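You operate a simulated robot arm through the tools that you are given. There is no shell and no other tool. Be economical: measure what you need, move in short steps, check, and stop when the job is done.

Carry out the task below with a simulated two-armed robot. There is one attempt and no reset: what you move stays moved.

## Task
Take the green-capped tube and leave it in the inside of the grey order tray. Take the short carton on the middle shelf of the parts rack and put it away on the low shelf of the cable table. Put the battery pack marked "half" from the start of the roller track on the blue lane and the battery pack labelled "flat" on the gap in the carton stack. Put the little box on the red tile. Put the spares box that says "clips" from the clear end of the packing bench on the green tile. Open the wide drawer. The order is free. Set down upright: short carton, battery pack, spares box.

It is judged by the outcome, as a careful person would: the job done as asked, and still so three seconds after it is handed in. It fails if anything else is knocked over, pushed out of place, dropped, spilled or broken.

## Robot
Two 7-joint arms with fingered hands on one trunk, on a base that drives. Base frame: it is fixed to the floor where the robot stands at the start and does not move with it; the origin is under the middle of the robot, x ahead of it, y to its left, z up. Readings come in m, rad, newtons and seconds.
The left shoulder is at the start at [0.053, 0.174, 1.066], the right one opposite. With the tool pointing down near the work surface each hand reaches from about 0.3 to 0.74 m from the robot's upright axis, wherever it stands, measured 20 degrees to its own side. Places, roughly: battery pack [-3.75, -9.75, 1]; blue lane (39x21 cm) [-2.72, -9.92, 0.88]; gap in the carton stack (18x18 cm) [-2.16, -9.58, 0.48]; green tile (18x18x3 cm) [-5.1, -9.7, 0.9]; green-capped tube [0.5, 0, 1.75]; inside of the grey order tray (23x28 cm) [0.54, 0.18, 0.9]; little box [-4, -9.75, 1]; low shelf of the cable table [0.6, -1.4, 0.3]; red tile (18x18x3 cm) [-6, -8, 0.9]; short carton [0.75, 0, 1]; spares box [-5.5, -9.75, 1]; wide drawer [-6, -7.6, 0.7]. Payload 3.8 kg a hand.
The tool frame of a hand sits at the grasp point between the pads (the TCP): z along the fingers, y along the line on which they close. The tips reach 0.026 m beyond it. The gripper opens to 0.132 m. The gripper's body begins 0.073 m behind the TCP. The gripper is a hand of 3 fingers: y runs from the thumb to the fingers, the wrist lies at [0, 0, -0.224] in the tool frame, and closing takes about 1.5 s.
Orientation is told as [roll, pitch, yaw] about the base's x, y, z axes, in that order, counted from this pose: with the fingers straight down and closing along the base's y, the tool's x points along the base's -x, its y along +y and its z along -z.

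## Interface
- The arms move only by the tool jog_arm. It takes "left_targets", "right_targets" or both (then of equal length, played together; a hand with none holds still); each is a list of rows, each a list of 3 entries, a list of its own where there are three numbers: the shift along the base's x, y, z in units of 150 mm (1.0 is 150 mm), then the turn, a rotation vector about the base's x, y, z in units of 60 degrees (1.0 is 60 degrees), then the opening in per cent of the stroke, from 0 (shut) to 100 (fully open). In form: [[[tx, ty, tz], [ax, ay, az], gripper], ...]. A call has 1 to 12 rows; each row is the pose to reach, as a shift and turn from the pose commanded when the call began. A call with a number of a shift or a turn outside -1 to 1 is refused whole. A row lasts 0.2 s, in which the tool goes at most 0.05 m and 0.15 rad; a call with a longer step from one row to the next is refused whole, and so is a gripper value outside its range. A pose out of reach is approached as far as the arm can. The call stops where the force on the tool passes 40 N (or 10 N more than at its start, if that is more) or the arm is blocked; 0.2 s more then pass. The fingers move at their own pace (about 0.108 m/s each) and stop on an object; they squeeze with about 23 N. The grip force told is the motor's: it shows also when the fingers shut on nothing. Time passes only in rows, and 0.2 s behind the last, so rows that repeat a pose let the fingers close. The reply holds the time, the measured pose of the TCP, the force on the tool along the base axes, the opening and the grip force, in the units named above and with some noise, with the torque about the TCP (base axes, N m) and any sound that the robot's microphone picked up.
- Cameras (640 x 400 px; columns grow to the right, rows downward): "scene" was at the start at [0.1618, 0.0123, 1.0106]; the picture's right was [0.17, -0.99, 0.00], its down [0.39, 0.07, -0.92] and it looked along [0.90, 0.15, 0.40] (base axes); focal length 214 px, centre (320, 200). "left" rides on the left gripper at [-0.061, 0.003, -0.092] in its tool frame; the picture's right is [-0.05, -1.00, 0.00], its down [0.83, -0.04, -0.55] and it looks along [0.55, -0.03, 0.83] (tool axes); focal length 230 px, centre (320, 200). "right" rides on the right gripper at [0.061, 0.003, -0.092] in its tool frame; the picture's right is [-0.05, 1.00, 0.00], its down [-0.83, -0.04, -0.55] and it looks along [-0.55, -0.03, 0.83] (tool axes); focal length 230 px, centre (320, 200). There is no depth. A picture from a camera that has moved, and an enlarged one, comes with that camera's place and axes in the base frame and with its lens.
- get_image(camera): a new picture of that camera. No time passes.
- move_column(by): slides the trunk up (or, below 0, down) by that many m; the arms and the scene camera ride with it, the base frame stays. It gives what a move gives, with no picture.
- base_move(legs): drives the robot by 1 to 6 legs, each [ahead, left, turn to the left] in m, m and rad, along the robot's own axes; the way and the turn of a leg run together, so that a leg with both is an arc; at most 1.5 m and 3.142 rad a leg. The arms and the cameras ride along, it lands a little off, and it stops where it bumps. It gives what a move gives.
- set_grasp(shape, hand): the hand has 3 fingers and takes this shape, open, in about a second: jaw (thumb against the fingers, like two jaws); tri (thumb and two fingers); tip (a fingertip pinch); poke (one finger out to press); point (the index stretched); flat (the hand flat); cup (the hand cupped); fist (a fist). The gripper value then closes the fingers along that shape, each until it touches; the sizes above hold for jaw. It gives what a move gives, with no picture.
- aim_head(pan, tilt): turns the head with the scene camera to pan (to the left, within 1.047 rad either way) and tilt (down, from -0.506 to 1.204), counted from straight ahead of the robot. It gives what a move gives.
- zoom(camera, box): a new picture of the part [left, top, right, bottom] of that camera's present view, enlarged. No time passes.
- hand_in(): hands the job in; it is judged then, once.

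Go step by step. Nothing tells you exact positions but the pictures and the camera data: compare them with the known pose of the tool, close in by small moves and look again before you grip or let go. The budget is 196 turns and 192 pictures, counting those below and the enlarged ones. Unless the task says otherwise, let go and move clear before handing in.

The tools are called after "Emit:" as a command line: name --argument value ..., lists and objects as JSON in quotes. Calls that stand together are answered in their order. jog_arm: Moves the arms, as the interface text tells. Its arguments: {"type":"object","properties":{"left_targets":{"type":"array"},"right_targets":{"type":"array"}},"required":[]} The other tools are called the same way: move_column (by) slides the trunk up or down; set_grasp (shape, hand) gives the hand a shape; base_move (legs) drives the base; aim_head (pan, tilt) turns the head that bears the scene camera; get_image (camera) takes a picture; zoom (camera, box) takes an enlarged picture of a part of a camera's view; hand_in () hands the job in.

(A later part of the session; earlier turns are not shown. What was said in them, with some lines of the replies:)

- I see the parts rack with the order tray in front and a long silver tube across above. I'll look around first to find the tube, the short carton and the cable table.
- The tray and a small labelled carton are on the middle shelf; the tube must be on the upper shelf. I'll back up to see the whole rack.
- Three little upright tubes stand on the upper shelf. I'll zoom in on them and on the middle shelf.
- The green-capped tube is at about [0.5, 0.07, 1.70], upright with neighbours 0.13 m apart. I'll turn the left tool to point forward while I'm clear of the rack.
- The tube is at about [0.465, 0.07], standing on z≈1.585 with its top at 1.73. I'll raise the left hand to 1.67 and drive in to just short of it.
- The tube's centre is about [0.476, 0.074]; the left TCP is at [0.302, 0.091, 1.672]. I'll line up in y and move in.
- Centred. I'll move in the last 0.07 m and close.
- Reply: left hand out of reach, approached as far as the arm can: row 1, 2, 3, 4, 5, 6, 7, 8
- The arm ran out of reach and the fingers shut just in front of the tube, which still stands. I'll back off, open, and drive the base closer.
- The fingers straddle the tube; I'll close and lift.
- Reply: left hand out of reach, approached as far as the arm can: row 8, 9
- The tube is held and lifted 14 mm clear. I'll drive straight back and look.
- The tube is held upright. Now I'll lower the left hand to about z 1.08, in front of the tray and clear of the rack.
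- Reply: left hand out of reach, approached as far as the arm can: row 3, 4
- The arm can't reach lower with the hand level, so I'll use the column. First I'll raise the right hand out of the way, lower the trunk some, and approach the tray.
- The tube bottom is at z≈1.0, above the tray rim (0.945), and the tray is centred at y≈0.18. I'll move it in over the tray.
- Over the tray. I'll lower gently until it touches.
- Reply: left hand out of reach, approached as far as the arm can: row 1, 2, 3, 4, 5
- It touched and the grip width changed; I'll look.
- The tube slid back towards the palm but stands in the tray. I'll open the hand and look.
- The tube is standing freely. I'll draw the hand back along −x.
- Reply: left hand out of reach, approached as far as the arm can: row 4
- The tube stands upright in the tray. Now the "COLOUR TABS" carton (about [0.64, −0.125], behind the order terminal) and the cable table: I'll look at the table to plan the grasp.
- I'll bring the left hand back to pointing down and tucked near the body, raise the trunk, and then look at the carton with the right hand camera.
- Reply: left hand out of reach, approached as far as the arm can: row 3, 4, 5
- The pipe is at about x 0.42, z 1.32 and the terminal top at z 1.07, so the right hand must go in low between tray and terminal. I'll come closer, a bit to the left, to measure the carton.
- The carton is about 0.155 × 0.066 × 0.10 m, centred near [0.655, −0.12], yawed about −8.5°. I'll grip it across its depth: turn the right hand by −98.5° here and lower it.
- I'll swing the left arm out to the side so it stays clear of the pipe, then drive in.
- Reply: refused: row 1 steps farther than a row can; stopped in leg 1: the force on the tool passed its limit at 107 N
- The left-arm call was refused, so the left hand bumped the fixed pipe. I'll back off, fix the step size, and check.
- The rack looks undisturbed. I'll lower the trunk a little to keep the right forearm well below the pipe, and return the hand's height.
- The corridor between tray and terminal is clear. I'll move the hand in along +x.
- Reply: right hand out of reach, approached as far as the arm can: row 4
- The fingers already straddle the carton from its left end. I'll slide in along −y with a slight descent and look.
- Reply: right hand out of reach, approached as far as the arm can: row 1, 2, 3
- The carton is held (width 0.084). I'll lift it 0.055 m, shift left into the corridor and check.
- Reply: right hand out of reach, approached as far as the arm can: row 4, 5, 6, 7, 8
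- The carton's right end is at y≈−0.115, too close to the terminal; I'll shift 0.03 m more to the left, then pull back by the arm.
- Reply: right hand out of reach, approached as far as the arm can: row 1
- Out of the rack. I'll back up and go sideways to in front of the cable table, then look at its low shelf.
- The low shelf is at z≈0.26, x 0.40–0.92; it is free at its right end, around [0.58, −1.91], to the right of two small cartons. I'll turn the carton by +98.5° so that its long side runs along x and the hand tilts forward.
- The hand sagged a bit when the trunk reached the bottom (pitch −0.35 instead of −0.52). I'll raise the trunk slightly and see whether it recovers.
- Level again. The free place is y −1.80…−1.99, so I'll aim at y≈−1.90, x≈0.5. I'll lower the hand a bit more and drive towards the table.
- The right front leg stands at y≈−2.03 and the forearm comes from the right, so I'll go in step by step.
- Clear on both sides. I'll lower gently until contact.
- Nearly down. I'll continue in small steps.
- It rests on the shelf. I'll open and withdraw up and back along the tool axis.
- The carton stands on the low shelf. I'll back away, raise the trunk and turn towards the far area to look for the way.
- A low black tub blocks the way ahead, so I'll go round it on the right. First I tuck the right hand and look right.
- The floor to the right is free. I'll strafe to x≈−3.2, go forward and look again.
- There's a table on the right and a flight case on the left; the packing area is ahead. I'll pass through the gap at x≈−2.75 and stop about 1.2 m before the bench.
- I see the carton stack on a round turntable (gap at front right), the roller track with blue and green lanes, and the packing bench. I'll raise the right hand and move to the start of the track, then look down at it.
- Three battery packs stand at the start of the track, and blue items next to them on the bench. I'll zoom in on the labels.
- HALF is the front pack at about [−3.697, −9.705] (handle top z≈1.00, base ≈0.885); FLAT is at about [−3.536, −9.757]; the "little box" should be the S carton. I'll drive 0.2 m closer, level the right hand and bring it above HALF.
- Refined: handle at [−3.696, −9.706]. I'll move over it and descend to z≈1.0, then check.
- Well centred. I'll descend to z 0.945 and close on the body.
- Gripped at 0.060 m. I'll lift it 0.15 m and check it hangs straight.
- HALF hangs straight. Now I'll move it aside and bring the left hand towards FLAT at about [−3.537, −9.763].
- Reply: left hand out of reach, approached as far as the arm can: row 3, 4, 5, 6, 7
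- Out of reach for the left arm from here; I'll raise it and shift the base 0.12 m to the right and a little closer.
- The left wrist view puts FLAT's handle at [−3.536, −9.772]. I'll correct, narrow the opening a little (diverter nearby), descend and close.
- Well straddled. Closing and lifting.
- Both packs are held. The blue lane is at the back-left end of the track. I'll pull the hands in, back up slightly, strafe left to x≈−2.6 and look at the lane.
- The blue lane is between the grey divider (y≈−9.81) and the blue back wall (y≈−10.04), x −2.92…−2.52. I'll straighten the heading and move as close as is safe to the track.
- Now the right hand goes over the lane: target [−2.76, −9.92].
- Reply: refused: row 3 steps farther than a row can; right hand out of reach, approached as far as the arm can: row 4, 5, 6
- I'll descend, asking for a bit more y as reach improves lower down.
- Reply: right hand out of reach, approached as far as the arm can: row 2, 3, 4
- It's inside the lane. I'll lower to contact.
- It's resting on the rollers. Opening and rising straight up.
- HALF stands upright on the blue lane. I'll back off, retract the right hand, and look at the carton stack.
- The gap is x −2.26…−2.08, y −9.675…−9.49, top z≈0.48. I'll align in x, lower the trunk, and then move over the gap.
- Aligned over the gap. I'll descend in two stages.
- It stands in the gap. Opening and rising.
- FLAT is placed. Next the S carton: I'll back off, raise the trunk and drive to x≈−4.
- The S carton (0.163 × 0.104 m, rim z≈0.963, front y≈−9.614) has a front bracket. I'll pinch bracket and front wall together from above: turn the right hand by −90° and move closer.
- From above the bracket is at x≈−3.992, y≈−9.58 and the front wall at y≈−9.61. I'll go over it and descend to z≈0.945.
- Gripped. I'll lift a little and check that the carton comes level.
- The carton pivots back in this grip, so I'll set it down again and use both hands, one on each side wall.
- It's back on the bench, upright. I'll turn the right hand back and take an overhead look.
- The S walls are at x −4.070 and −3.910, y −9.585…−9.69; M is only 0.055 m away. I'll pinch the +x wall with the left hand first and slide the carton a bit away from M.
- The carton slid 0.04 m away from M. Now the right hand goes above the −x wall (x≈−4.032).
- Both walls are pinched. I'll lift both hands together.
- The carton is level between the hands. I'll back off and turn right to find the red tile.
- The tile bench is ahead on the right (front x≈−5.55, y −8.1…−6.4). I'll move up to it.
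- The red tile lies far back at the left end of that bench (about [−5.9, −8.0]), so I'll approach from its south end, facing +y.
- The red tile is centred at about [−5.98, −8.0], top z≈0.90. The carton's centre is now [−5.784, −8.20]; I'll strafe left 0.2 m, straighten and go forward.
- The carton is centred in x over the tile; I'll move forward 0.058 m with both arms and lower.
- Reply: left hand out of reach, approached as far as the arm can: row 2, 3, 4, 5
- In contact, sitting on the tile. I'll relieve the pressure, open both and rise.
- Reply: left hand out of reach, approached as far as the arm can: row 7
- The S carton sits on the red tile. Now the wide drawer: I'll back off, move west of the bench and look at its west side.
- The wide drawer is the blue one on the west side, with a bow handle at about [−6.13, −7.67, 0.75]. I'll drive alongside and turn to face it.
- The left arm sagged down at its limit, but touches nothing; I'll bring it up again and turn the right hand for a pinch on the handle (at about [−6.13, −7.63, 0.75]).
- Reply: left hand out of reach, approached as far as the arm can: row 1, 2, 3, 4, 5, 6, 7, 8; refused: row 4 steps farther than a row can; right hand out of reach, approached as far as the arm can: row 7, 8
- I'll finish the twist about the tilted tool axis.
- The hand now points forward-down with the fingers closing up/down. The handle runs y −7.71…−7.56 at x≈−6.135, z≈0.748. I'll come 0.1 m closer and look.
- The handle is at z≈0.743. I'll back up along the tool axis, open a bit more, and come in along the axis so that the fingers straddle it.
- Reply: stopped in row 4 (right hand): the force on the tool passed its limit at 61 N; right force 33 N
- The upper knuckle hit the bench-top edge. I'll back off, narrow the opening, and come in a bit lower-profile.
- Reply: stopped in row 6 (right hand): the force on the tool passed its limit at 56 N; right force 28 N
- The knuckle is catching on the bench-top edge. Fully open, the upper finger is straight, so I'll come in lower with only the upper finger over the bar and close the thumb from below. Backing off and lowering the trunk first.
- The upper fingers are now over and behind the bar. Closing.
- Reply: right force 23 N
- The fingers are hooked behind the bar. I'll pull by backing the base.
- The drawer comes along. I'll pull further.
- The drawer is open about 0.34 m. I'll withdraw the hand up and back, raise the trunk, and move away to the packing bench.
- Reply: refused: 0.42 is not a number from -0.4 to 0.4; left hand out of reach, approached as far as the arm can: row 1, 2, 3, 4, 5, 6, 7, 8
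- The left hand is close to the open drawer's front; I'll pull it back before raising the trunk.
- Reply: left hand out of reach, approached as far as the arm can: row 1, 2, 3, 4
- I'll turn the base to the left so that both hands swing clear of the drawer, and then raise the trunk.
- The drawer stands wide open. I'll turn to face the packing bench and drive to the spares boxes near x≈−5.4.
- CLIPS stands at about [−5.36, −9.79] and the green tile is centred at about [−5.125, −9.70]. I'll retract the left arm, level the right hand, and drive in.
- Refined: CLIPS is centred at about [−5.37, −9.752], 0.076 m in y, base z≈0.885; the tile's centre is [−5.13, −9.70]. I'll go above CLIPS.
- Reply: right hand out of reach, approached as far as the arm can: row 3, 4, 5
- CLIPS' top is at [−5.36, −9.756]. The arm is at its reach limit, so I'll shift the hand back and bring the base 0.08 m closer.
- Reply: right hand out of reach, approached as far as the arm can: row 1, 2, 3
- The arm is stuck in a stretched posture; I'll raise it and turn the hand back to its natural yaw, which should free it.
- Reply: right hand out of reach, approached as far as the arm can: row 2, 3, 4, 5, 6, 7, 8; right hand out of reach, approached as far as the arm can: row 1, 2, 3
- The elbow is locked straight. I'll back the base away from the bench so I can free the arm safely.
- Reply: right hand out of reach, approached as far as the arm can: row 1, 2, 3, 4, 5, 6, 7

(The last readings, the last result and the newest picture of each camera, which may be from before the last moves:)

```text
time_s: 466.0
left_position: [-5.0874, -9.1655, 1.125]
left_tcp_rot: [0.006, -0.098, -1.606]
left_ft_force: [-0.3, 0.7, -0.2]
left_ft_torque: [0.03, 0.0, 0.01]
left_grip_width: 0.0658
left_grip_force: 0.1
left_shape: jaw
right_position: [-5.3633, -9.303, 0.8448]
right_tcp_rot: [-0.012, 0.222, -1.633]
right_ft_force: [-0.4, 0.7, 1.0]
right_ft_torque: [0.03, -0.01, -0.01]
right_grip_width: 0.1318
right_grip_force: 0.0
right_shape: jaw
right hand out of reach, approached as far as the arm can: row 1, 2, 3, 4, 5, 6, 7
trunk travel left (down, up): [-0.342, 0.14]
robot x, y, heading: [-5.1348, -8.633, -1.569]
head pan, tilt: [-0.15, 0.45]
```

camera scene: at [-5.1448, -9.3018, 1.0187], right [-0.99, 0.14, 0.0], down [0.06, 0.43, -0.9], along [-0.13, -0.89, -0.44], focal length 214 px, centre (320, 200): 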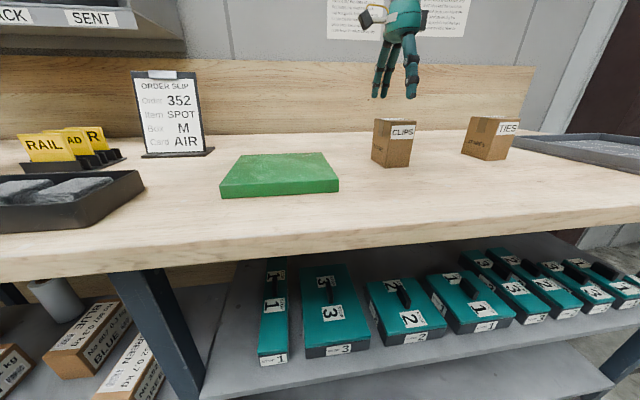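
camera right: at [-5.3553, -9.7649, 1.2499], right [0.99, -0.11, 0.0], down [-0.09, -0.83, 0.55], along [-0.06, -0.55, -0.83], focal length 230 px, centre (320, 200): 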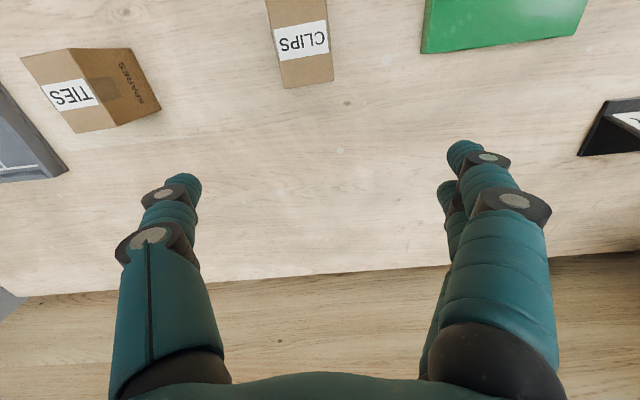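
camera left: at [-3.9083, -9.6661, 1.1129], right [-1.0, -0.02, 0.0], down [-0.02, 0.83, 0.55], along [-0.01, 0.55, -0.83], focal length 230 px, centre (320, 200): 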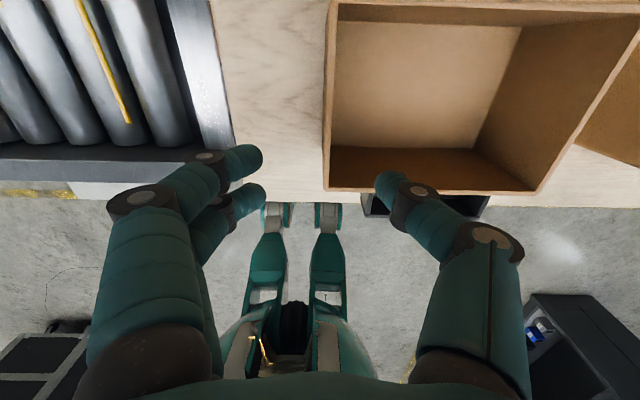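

The right arm stays locked, but the left arm works, so I'll use the left. I'll swing the right arm up and out to its side.

Emit:
move_column --by 0.14

Emit:
jog_arm --right_targets '[[[-0.15, 0.05, 0.25], [0, 0, 0], 50], [[-0.3, 0.1, 0.5], [0, 0, 0], 50], [[-0.45, 0.2, 0.7], [0, 0, 0], 50], [[-0.6, 0.3, 0.8], [0, 0, 0], 50], [[-0.75, 0.4, 0.9], [0, 0, 0], 50], [[-0.9, 0.5, 1], [0, 0, 0], 50], [[-1, 0.7, 1], [0, 0, 0], 50], [[-1, 0.9, 1], [0, 0, 0], 50]]'

Emit:
jog_arm --right_targets '[[[-0.2, 0.15, 0.1], [0, 0, 0], 50], [[-0.4, 0.3, 0.2], [0, 0, 0], 50], [[-0.6, 0.45, 0.3], [0, 0, 0], 50], [[-0.8, 0.6, 0.4], [0, 0, 0], 50], [[-1, 0.8, 0.5], [0, 0, 0], 50]]' --left_targets '[[[0, 0, 0], [0.03, 0, 0], 100], [[0, 0, 0], [0.06, 0, 0], 100], [[0, 0, 0], [0.095, 0, 0], 100], [[0, 0, 0], [0.095, 0, 0], 100], [[0, 0, 0], [0.095, 0, 0], 100]]'

```text
time_s: 467.7
left_position: [-5.0869, -9.1666, 1.2633]
left_tcp_rot: [0.008, -0.095, -1.605]
left_ft_force: [-0.1, 0.1, -0.8]
left_ft_torque: [0.03, 0.0, 0.0]
left_grip_width: 0.0658
left_grip_force: 0.1
left_shape: jaw
right_position: [-5.3635, -9.2664, 1.2412]
right_tcp_rot: [0.015, -0.17, -1.633]
right_ft_force: [-1.0, 0.1, 0.0]
right_ft_torque: [0.03, -0.02, -0.01]
right_grip_width: 0.1319
right_grip_force: 0.0
right_shape: jaw
trunk travel left (down, up): [-0.482, 0.0]
robot x, y, heading: [-5.1362, -8.6317, -1.569]
head pan, tilt: [-0.15, 0.45]
```

```text
time_s: 469.5
left_position: [-5.0905, -9.163, 1.2662]
left_tcp_rot: [0.007, -0.1, -1.606]
left_ft_force: [-0.8, 0.2, 0.7]
left_ft_torque: [-0.04, -0.05, -0.02]
left_grip_width: 0.0658
left_grip_force: 0.0
left_shape: jaw
right_position: [-5.516, -9.1295, 1.3909]
right_tcp_rot: [0.014, -0.176, -1.637]
right_ft_force: [-0.1, 0.6, -0.2]
right_ft_torque: [0.0, -0.04, -0.02]
right_grip_width: 0.0659
right_grip_force: 0.1
right_shape: jaw
right hand out of reach, approached as far as the arm can: row 1, 2, 3, 4, 5, 6, 7
trunk travel left (down, up): [-0.482, 0.0]
robot x, y, heading: [-5.134, -8.6369, -1.567]
head pan, tilt: [-0.15, 0.45]
```

```text
time_s: 470.7
left_position: [-5.0868, -9.165, 1.2656]
left_tcp_rot: [0.003, 0.001, -1.606]
left_ft_force: [0.4, 0.9, 0.4]
left_ft_torque: [0.03, -0.02, 0.01]
left_grip_width: 0.1317
left_grip_force: 0.0
left_shape: jaw
right_position: [-5.5845, -9.0722, 1.4296]
right_tcp_rot: [0.012, -0.178, -1.63]
right_ft_force: [1.3, 0.8, -0.6]
right_ft_torque: [-0.04, 0.01, 0.01]
right_grip_width: 0.0661
right_grip_force: 0.0
right_shape: jaw
right hand out of reach, approached as far as the arm can: row 3, 4, 5
trunk travel left (down, up): [-0.482, 0.0]
robot x, y, heading: [-5.1354, -8.6367, -1.568]
head pan, tilt: [-0.15, 0.45]
```

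Both arms respond again. I'll use the left hand: strafe so that it comes over CLIPS.

Emit:
base_move --legs '[[0, -0.36, 0], [0.54, 0, 0]]'

Emit:
jog_arm --left_targets '[[[0.2, -0.05, -0.15], [0, 0, 0], 100], [[0.4, -0.1, -0.35], [0, 0, 0], 100], [[0.6, -0.15, -0.6], [0, 0, 0], 100], [[0.6, -0.15, -0.85], [0, 0, 0], 100]]'

Emit:
get_image --camera "left"

```text
time_s: 477.2
left_position: [-5.4372, -9.7098, 1.2674]
left_tcp_rot: [0.004, -0.001, -1.599]
left_ft_force: [-0.8, -0.7, -1.0]
left_ft_torque: [0.03, 0.0, 0.0]
left_grip_width: 0.1317
left_grip_force: 0.0
left_shape: jaw
right_position: [-5.9377, -9.6182, 1.4298]
right_tcp_rot: [0.013, -0.177, -1.623]
right_ft_force: [0.3, -0.1, -0.1]
right_ft_torque: [-0.02, 0.0, -0.01]
right_grip_width: 0.066
right_grip_force: 0.1
right_shape: jaw
trunk travel left (down, up): [-0.482, 0.0]
robot x, y, heading: [-5.492, -9.1781, -1.56]
head pan, tilt: [-0.15, 0.45]
```

```text
time_s: 478.2
left_position: [-5.3475, -9.7316, 1.1365]
left_tcp_rot: [0.004, 0.0, -1.596]
left_ft_force: [-0.5, 0.1, -0.5]
left_ft_torque: [0.03, 0.01, -0.01]
left_grip_width: 0.1318
left_grip_force: 0.0
left_shape: jaw
right_position: [-5.9379, -9.6206, 1.4291]
right_tcp_rot: [0.014, -0.176, -1.623]
right_ft_force: [0.0, 0.1, 0.0]
right_ft_torque: [0.02, -0.01, -0.01]
right_grip_width: 0.0663
right_grip_force: 0.0
right_shape: jaw
trunk travel left (down, up): [-0.482, 0.0]
robot x, y, heading: [-5.4895, -9.1795, -1.554]
head pan, tilt: [-0.15, 0.45]
```

```text
13 pictures are left
camera left: at [-5.347, -9.7928, 1.2291], right [-1.0, -0.03, 0.0], down [-0.02, 0.83, 0.56], along [-0.01, 0.56, -0.83], focal length 230 px, centre (320, 200)
```

left: 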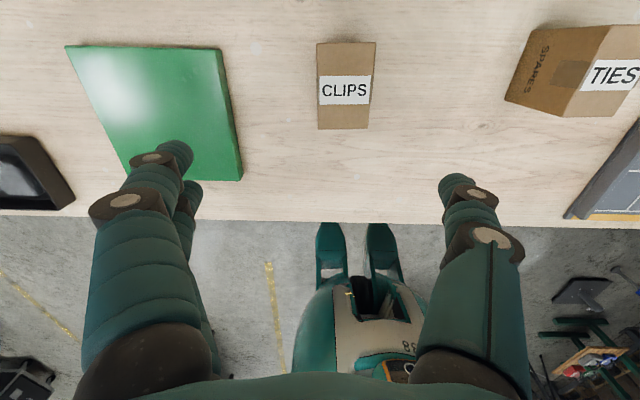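

CLIPS is at [−5.375, −9.756]. I'll centre over it and descend.

Emit:
jog_arm --left_targets '[[[-0.1, -0.1, 0], [0, 0, 0], 100], [[-0.18, -0.16, -0.1], [0, 0, 0], 100], [[-0.18, -0.16, -0.35], [0, 0, 0], 100], [[-0.18, -0.16, -0.6], [0, 0, 0], 100], [[-0.18, -0.16, -0.8], [0, 0, 0], 100]]'

Emit:
get_image --camera "left"

```text
time_s: 479.4
left_position: [-5.3755, -9.7531, 1.0179]
left_tcp_rot: [0.003, 0.001, -1.597]
left_ft_force: [0.0, 0.4, 0.2]
left_ft_torque: [0.01, -0.02, 0.03]
left_grip_width: 0.1321
left_grip_force: 0.1
left_shape: jaw
right_position: [-5.9377, -9.619, 1.4295]
right_tcp_rot: [0.012, -0.179, -1.623]
right_ft_force: [0.6, -0.1, 0.5]
right_ft_torque: [0.0, -0.01, 0.02]
right_grip_width: 0.0661
right_grip_force: 0.0
right_shape: jaw
trunk travel left (down, up): [-0.482, 0.0]
robot x, y, heading: [-5.4913, -9.1799, -1.555]
head pan, tilt: [-0.15, 0.45]
```

```text
12 pictures are left
camera left: at [-5.3745, -9.8145, 1.109], right [-1.0, -0.03, 0.0], down [-0.02, 0.83, 0.56], along [-0.01, 0.56, -0.83], focal length 230 px, centre (320, 200)
```

left: 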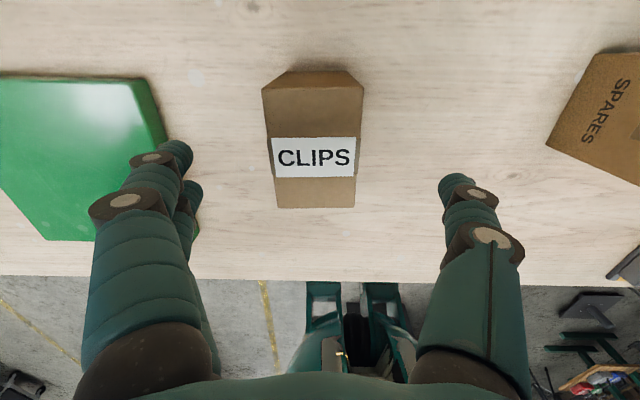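

Emit:
jog_arm --left_targets '[[[0.02, 0, -0.2], [0, 0, 0], 100], [[0.02, 0, -0.4], [0, 0, 0], 100], [[0.02, 0, -0.53], [0, 0, 0], 100], [[0.02, 0, -0.53], [0, 0, 0], 0], [[0.02, 0, -0.53], [0, 0, 0], 0], [[0.02, 0, -0.53], [0, 0, 0], 0], [[0.02, 0, -0.53], [0, 0, 0], 0], [[0.02, 0, -0.53], [0, 0, 0], 0], [[0.02, 0, -0.4], [0, 0, 0], 0], [[0.02, 0, -0.15], [0, 0, 0], 0], [[0.02, 0, 0.1], [0, 0, 0], 0]]'

Emit:
get_image --camera "scene"

```text
time_s: 481.8
left_position: [-5.3729, -9.7537, 1.0346]
left_tcp_rot: [0.003, 0.0, -1.598]
left_ft_force: [-0.5, -0.3, -1.2]
left_ft_torque: [0.0, 0.0, 0.04]
left_grip_width: 0.0502
left_grip_force: 22.9
left_shape: jaw
right_position: [-5.9372, -9.6177, 1.4291]
right_tcp_rot: [0.01, -0.177, -1.622]
right_ft_force: [-0.3, -0.1, -0.4]
right_ft_torque: [-0.02, 0.02, -0.01]
right_grip_width: 0.0658
right_grip_force: 0.1
right_shape: jaw
trunk travel left (down, up): [-0.482, 0.0]
robot x, y, heading: [-5.4873, -9.1826, -1.558]
head pan, tilt: [-0.15, 0.45]
```

```text
11 pictures are left
camera scene: at [-5.5005, -9.3773, 1.0753], right [-0.99, 0.14, 0.0], down [0.06, 0.43, -0.9], along [-0.12, -0.89, -0.44], focal length 214 px, centre (320, 200)
```

scene: 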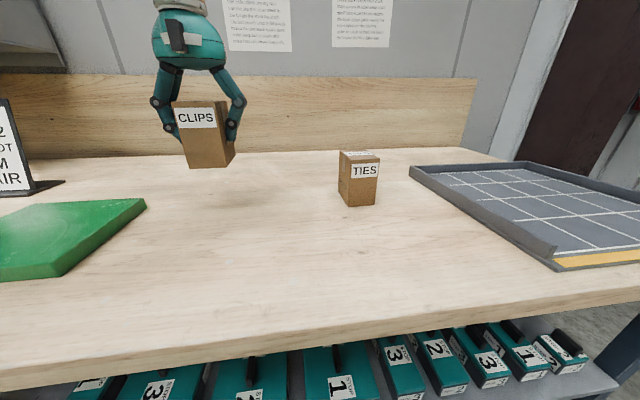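

CLIPS is held level. I'll strafe left 0.24 m to bring it over the green tile.

Emit:
base_move --legs '[[0, 0.24, -0.013]]'

Emit:
get_image --camera "left"

```text
time_s: 484.5
left_position: [-5.1424, -9.7531, 1.0336]
left_tcp_rot: [0.004, 0.001, -1.613]
left_ft_force: [0.2, -0.2, -1.3]
left_ft_torque: [0.0, 0.03, -0.03]
left_grip_width: 0.0496
left_grip_force: 23.1
left_shape: jaw
right_position: [-5.7033, -9.6106, 1.4288]
right_tcp_rot: [0.012, -0.177, -1.64]
right_ft_force: [-0.5, -1.2, -0.5]
right_ft_torque: [-0.01, 0.01, 0.0]
right_grip_width: 0.0662
right_grip_force: 0.0
right_shape: jaw
trunk travel left (down, up): [-0.482, 0.0]
robot x, y, heading: [-5.2546, -9.1782, -1.569]
head pan, tilt: [-0.15, 0.45]
```

```text
10 pictures are left
camera left: at [-5.1408, -9.8153, 1.1256], right [-1.0, -0.01, 0.0], down [-0.01, 0.83, 0.56], along [0.0, 0.56, -0.83], focal length 230 px, centre (320, 200)
```

left: 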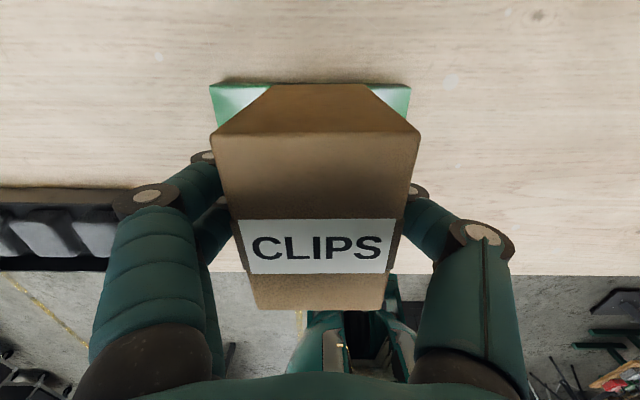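

The tile's centre is [−5.131, −9.694]. I'll shift over it and lower.

Emit:
jog_arm --left_targets '[[[0.04, 0.2, 0], [0, 0, 0], 0], [[0.07, 0.38, 0], [0, 0, 0], 0], [[0.07, 0.38, -0.2], [0, 0, 0], 0], [[0.07, 0.38, -0.36], [0, 0, 0], 0]]'

Emit:
aim_head --pan 0.15 --tilt 0.45

Emit:
get_image --camera "scene"

```text
time_s: 485.5
left_position: [-5.1295, -9.6973, 0.9796]
left_tcp_rot: [0.005, -0.001, -1.612]
left_ft_force: [0.1, -0.1, -2.0]
left_ft_torque: [0.04, 0.0, 0.0]
left_grip_width: 0.0499
left_grip_force: 23.0
left_shape: jaw
right_position: [-5.7021, -9.6107, 1.4281]
right_tcp_rot: [0.013, -0.177, -1.638]
right_ft_force: [0.0, -0.1, -0.3]
right_ft_torque: [0.02, 0.0, 0.01]
right_grip_width: 0.0662
right_grip_force: 0.0
right_shape: jaw
trunk travel left (down, up): [-0.482, 0.0]
robot x, y, heading: [-5.2504, -9.1772, -1.573]
head pan, tilt: [-0.15, 0.45]
```

```text
time_s: 486.3
left_position: [-5.1299, -9.6978, 0.9805]
left_tcp_rot: [0.003, -0.001, -1.613]
left_ft_force: [0.1, 0.4, -2.4]
left_ft_torque: [-0.02, 0.0, -0.01]
left_grip_width: 0.05
left_grip_force: 23.4
left_shape: jaw
right_position: [-5.7026, -9.611, 1.4292]
right_tcp_rot: [0.014, -0.178, -1.64]
right_ft_force: [-0.3, 0.0, -0.4]
right_ft_torque: [-0.01, 0.04, -0.03]
right_grip_width: 0.0662
right_grip_force: 0.0
right_shape: jaw
trunk travel left (down, up): [-0.482, 0.0]
robot x, y, heading: [-5.2526, -9.1766, -1.575]
head pan, tilt: [0.15, 0.45]
```

```text
9 pictures are left
camera scene: at [-5.2351, -9.3758, 1.0751], right [-0.99, -0.15, 0.0], down [-0.06, 0.43, -0.9], along [0.13, -0.89, -0.44], focal length 214 px, centre (320, 200)
```

scene: 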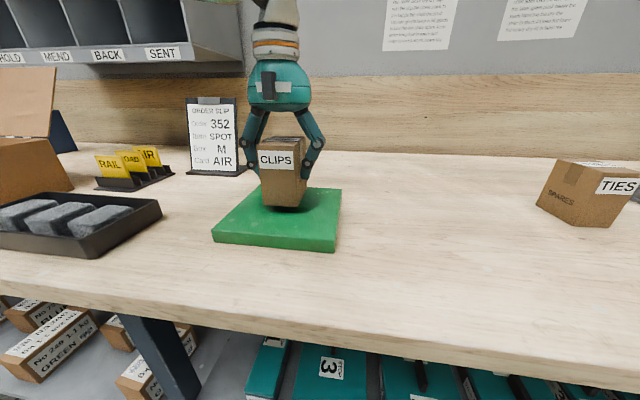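

Emit:
jog_arm --left_targets '[[[0, 0.03, -0.04], [0, 0, 0], 0], [[0, 0.06, -0.08], [0, 0, 0], 0], [[0, 0.06, -0.11], [0, 0, 0], 0], [[0, 0.06, -0.14], [0, 0, 0], 0]]'

```text
time_s: 487.3
left_position: [-5.1308, -9.6878, 0.9624]
left_tcp_rot: [0.004, -0.009, -1.612]
left_ft_force: [2.7, 1.6, 15.6]
left_ft_torque: [0.0, -0.09, -0.01]
left_grip_width: 0.0501
left_grip_force: 23.0
left_shape: jaw
right_position: [-5.7041, -9.6074, 1.4319]
right_tcp_rot: [0.013, -0.182, -1.637]
right_ft_force: [0.1, -0.1, 0.6]
right_ft_torque: [-0.02, -0.03, -0.02]
right_grip_width: 0.0662
right_grip_force: 0.1
right_shape: jaw
trunk travel left (down, up): [-0.482, 0.0]
robot x, y, heading: [-5.2465, -9.1762, -1.573]
head pan, tilt: [0.15, 0.45]
```

It's resting on the tile. I'll ease off, open and rise.

Emit:
jog_arm --left_targets '[[[0, 0, 0.02], [0, 0, 0], 0], [[0, 0, 0.02], [0, 0, 0], 60], [[0, 0, 0.02], [0, 0, 0], 80], [[0, 0, 0.02], [0, 0, 0], 80], [[0, 0, 0.15], [0, 0, 0], 80], [[0, 0, 0.4], [0, 0, 0], 80], [[0, 0, 0.7], [0, 0, 0], 80], [[0, 0, 1], [0, 0, 0], 80]]'

Emit:
base_move --legs '[[-0.4, 0, 0]]'

Emit:
get_image --camera "scene"

```text
time_s: 489.1
left_position: [-5.1298, -9.6865, 1.1083]
left_tcp_rot: [0.004, -0.001, -1.612]
left_ft_force: [-0.1, 0.7, -0.4]
left_ft_torque: [-0.03, 0.02, -0.02]
left_grip_width: 0.1054
left_grip_force: 0.1
left_shape: jaw
right_position: [-5.7029, -9.6099, 1.4284]
right_tcp_rot: [0.014, -0.178, -1.641]
right_ft_force: [-0.5, -0.8, -0.5]
right_ft_torque: [0.01, 0.0, -0.02]
right_grip_width: 0.0663
right_grip_force: 0.0
right_shape: jaw
trunk travel left (down, up): [-0.482, 0.0]
robot x, y, heading: [-5.2471, -9.1774, -1.573]
head pan, tilt: [0.15, 0.45]
```

```text
time_s: 491.6
left_position: [-5.131, -9.2824, 1.1092]
left_tcp_rot: [0.004, 0.0, -1.615]
left_ft_force: [0.5, 0.8, 0.5]
left_ft_torque: [-0.02, 0.01, 0.0]
left_grip_width: 0.1055
left_grip_force: 0.0
left_shape: jaw
right_position: [-5.7034, -9.2043, 1.4288]
right_tcp_rot: [0.01, -0.176, -1.642]
right_ft_force: [0.3, -0.6, 0.9]
right_ft_torque: [0.01, -0.02, -0.01]
right_grip_width: 0.0661
right_grip_force: 0.0
right_shape: jaw
trunk travel left (down, up): [-0.482, 0.0]
robot x, y, heading: [-5.249, -8.7698, -1.575]
head pan, tilt: [0.15, 0.45]
```

```text
8 pictures are left
camera scene: at [-5.2347, -8.9696, 1.0749], right [-0.99, -0.14, 0.0], down [-0.06, 0.43, -0.9], along [0.13, -0.89, -0.44], focal length 214 px, centre (320, 200)
```

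scene: 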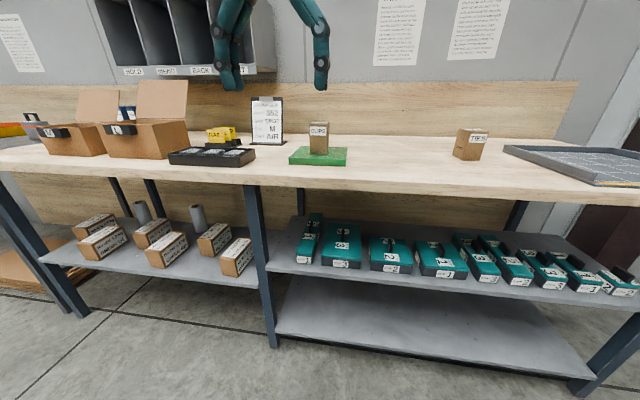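

CLIPS stands upright on the green tile and both hands are clear. All seven parts are done, so I'm handing in.

Emit:
hand_in

```text
The job is handed in.
```

The whole job was carried out and handed in; I saw each item in place when I set it down, but did not go back to re-check the earlier ones:

- **Green-capped tube:** standing in the grey order tray.
- **Short carton:** the "COLOUR TABS" one, upright on the cable table's low shelf.
- **Battery packs:** "half" upright on the blue lane, "flat" upright in the gap in the carton stack.
- **Little box:** I took this to be the S carton; it sits on the red tile.
- **Spares box:** "clips" upright on the green tile.
- **Wide drawer:** pulled open about 0.34 m.

Along the way the left hand bumped the pipe on the parts rack once, and the right hand pushed against the bench-top edge twice while reaching for the drawer handle. Nothing looked moved or damaged in the pictures afterwards.
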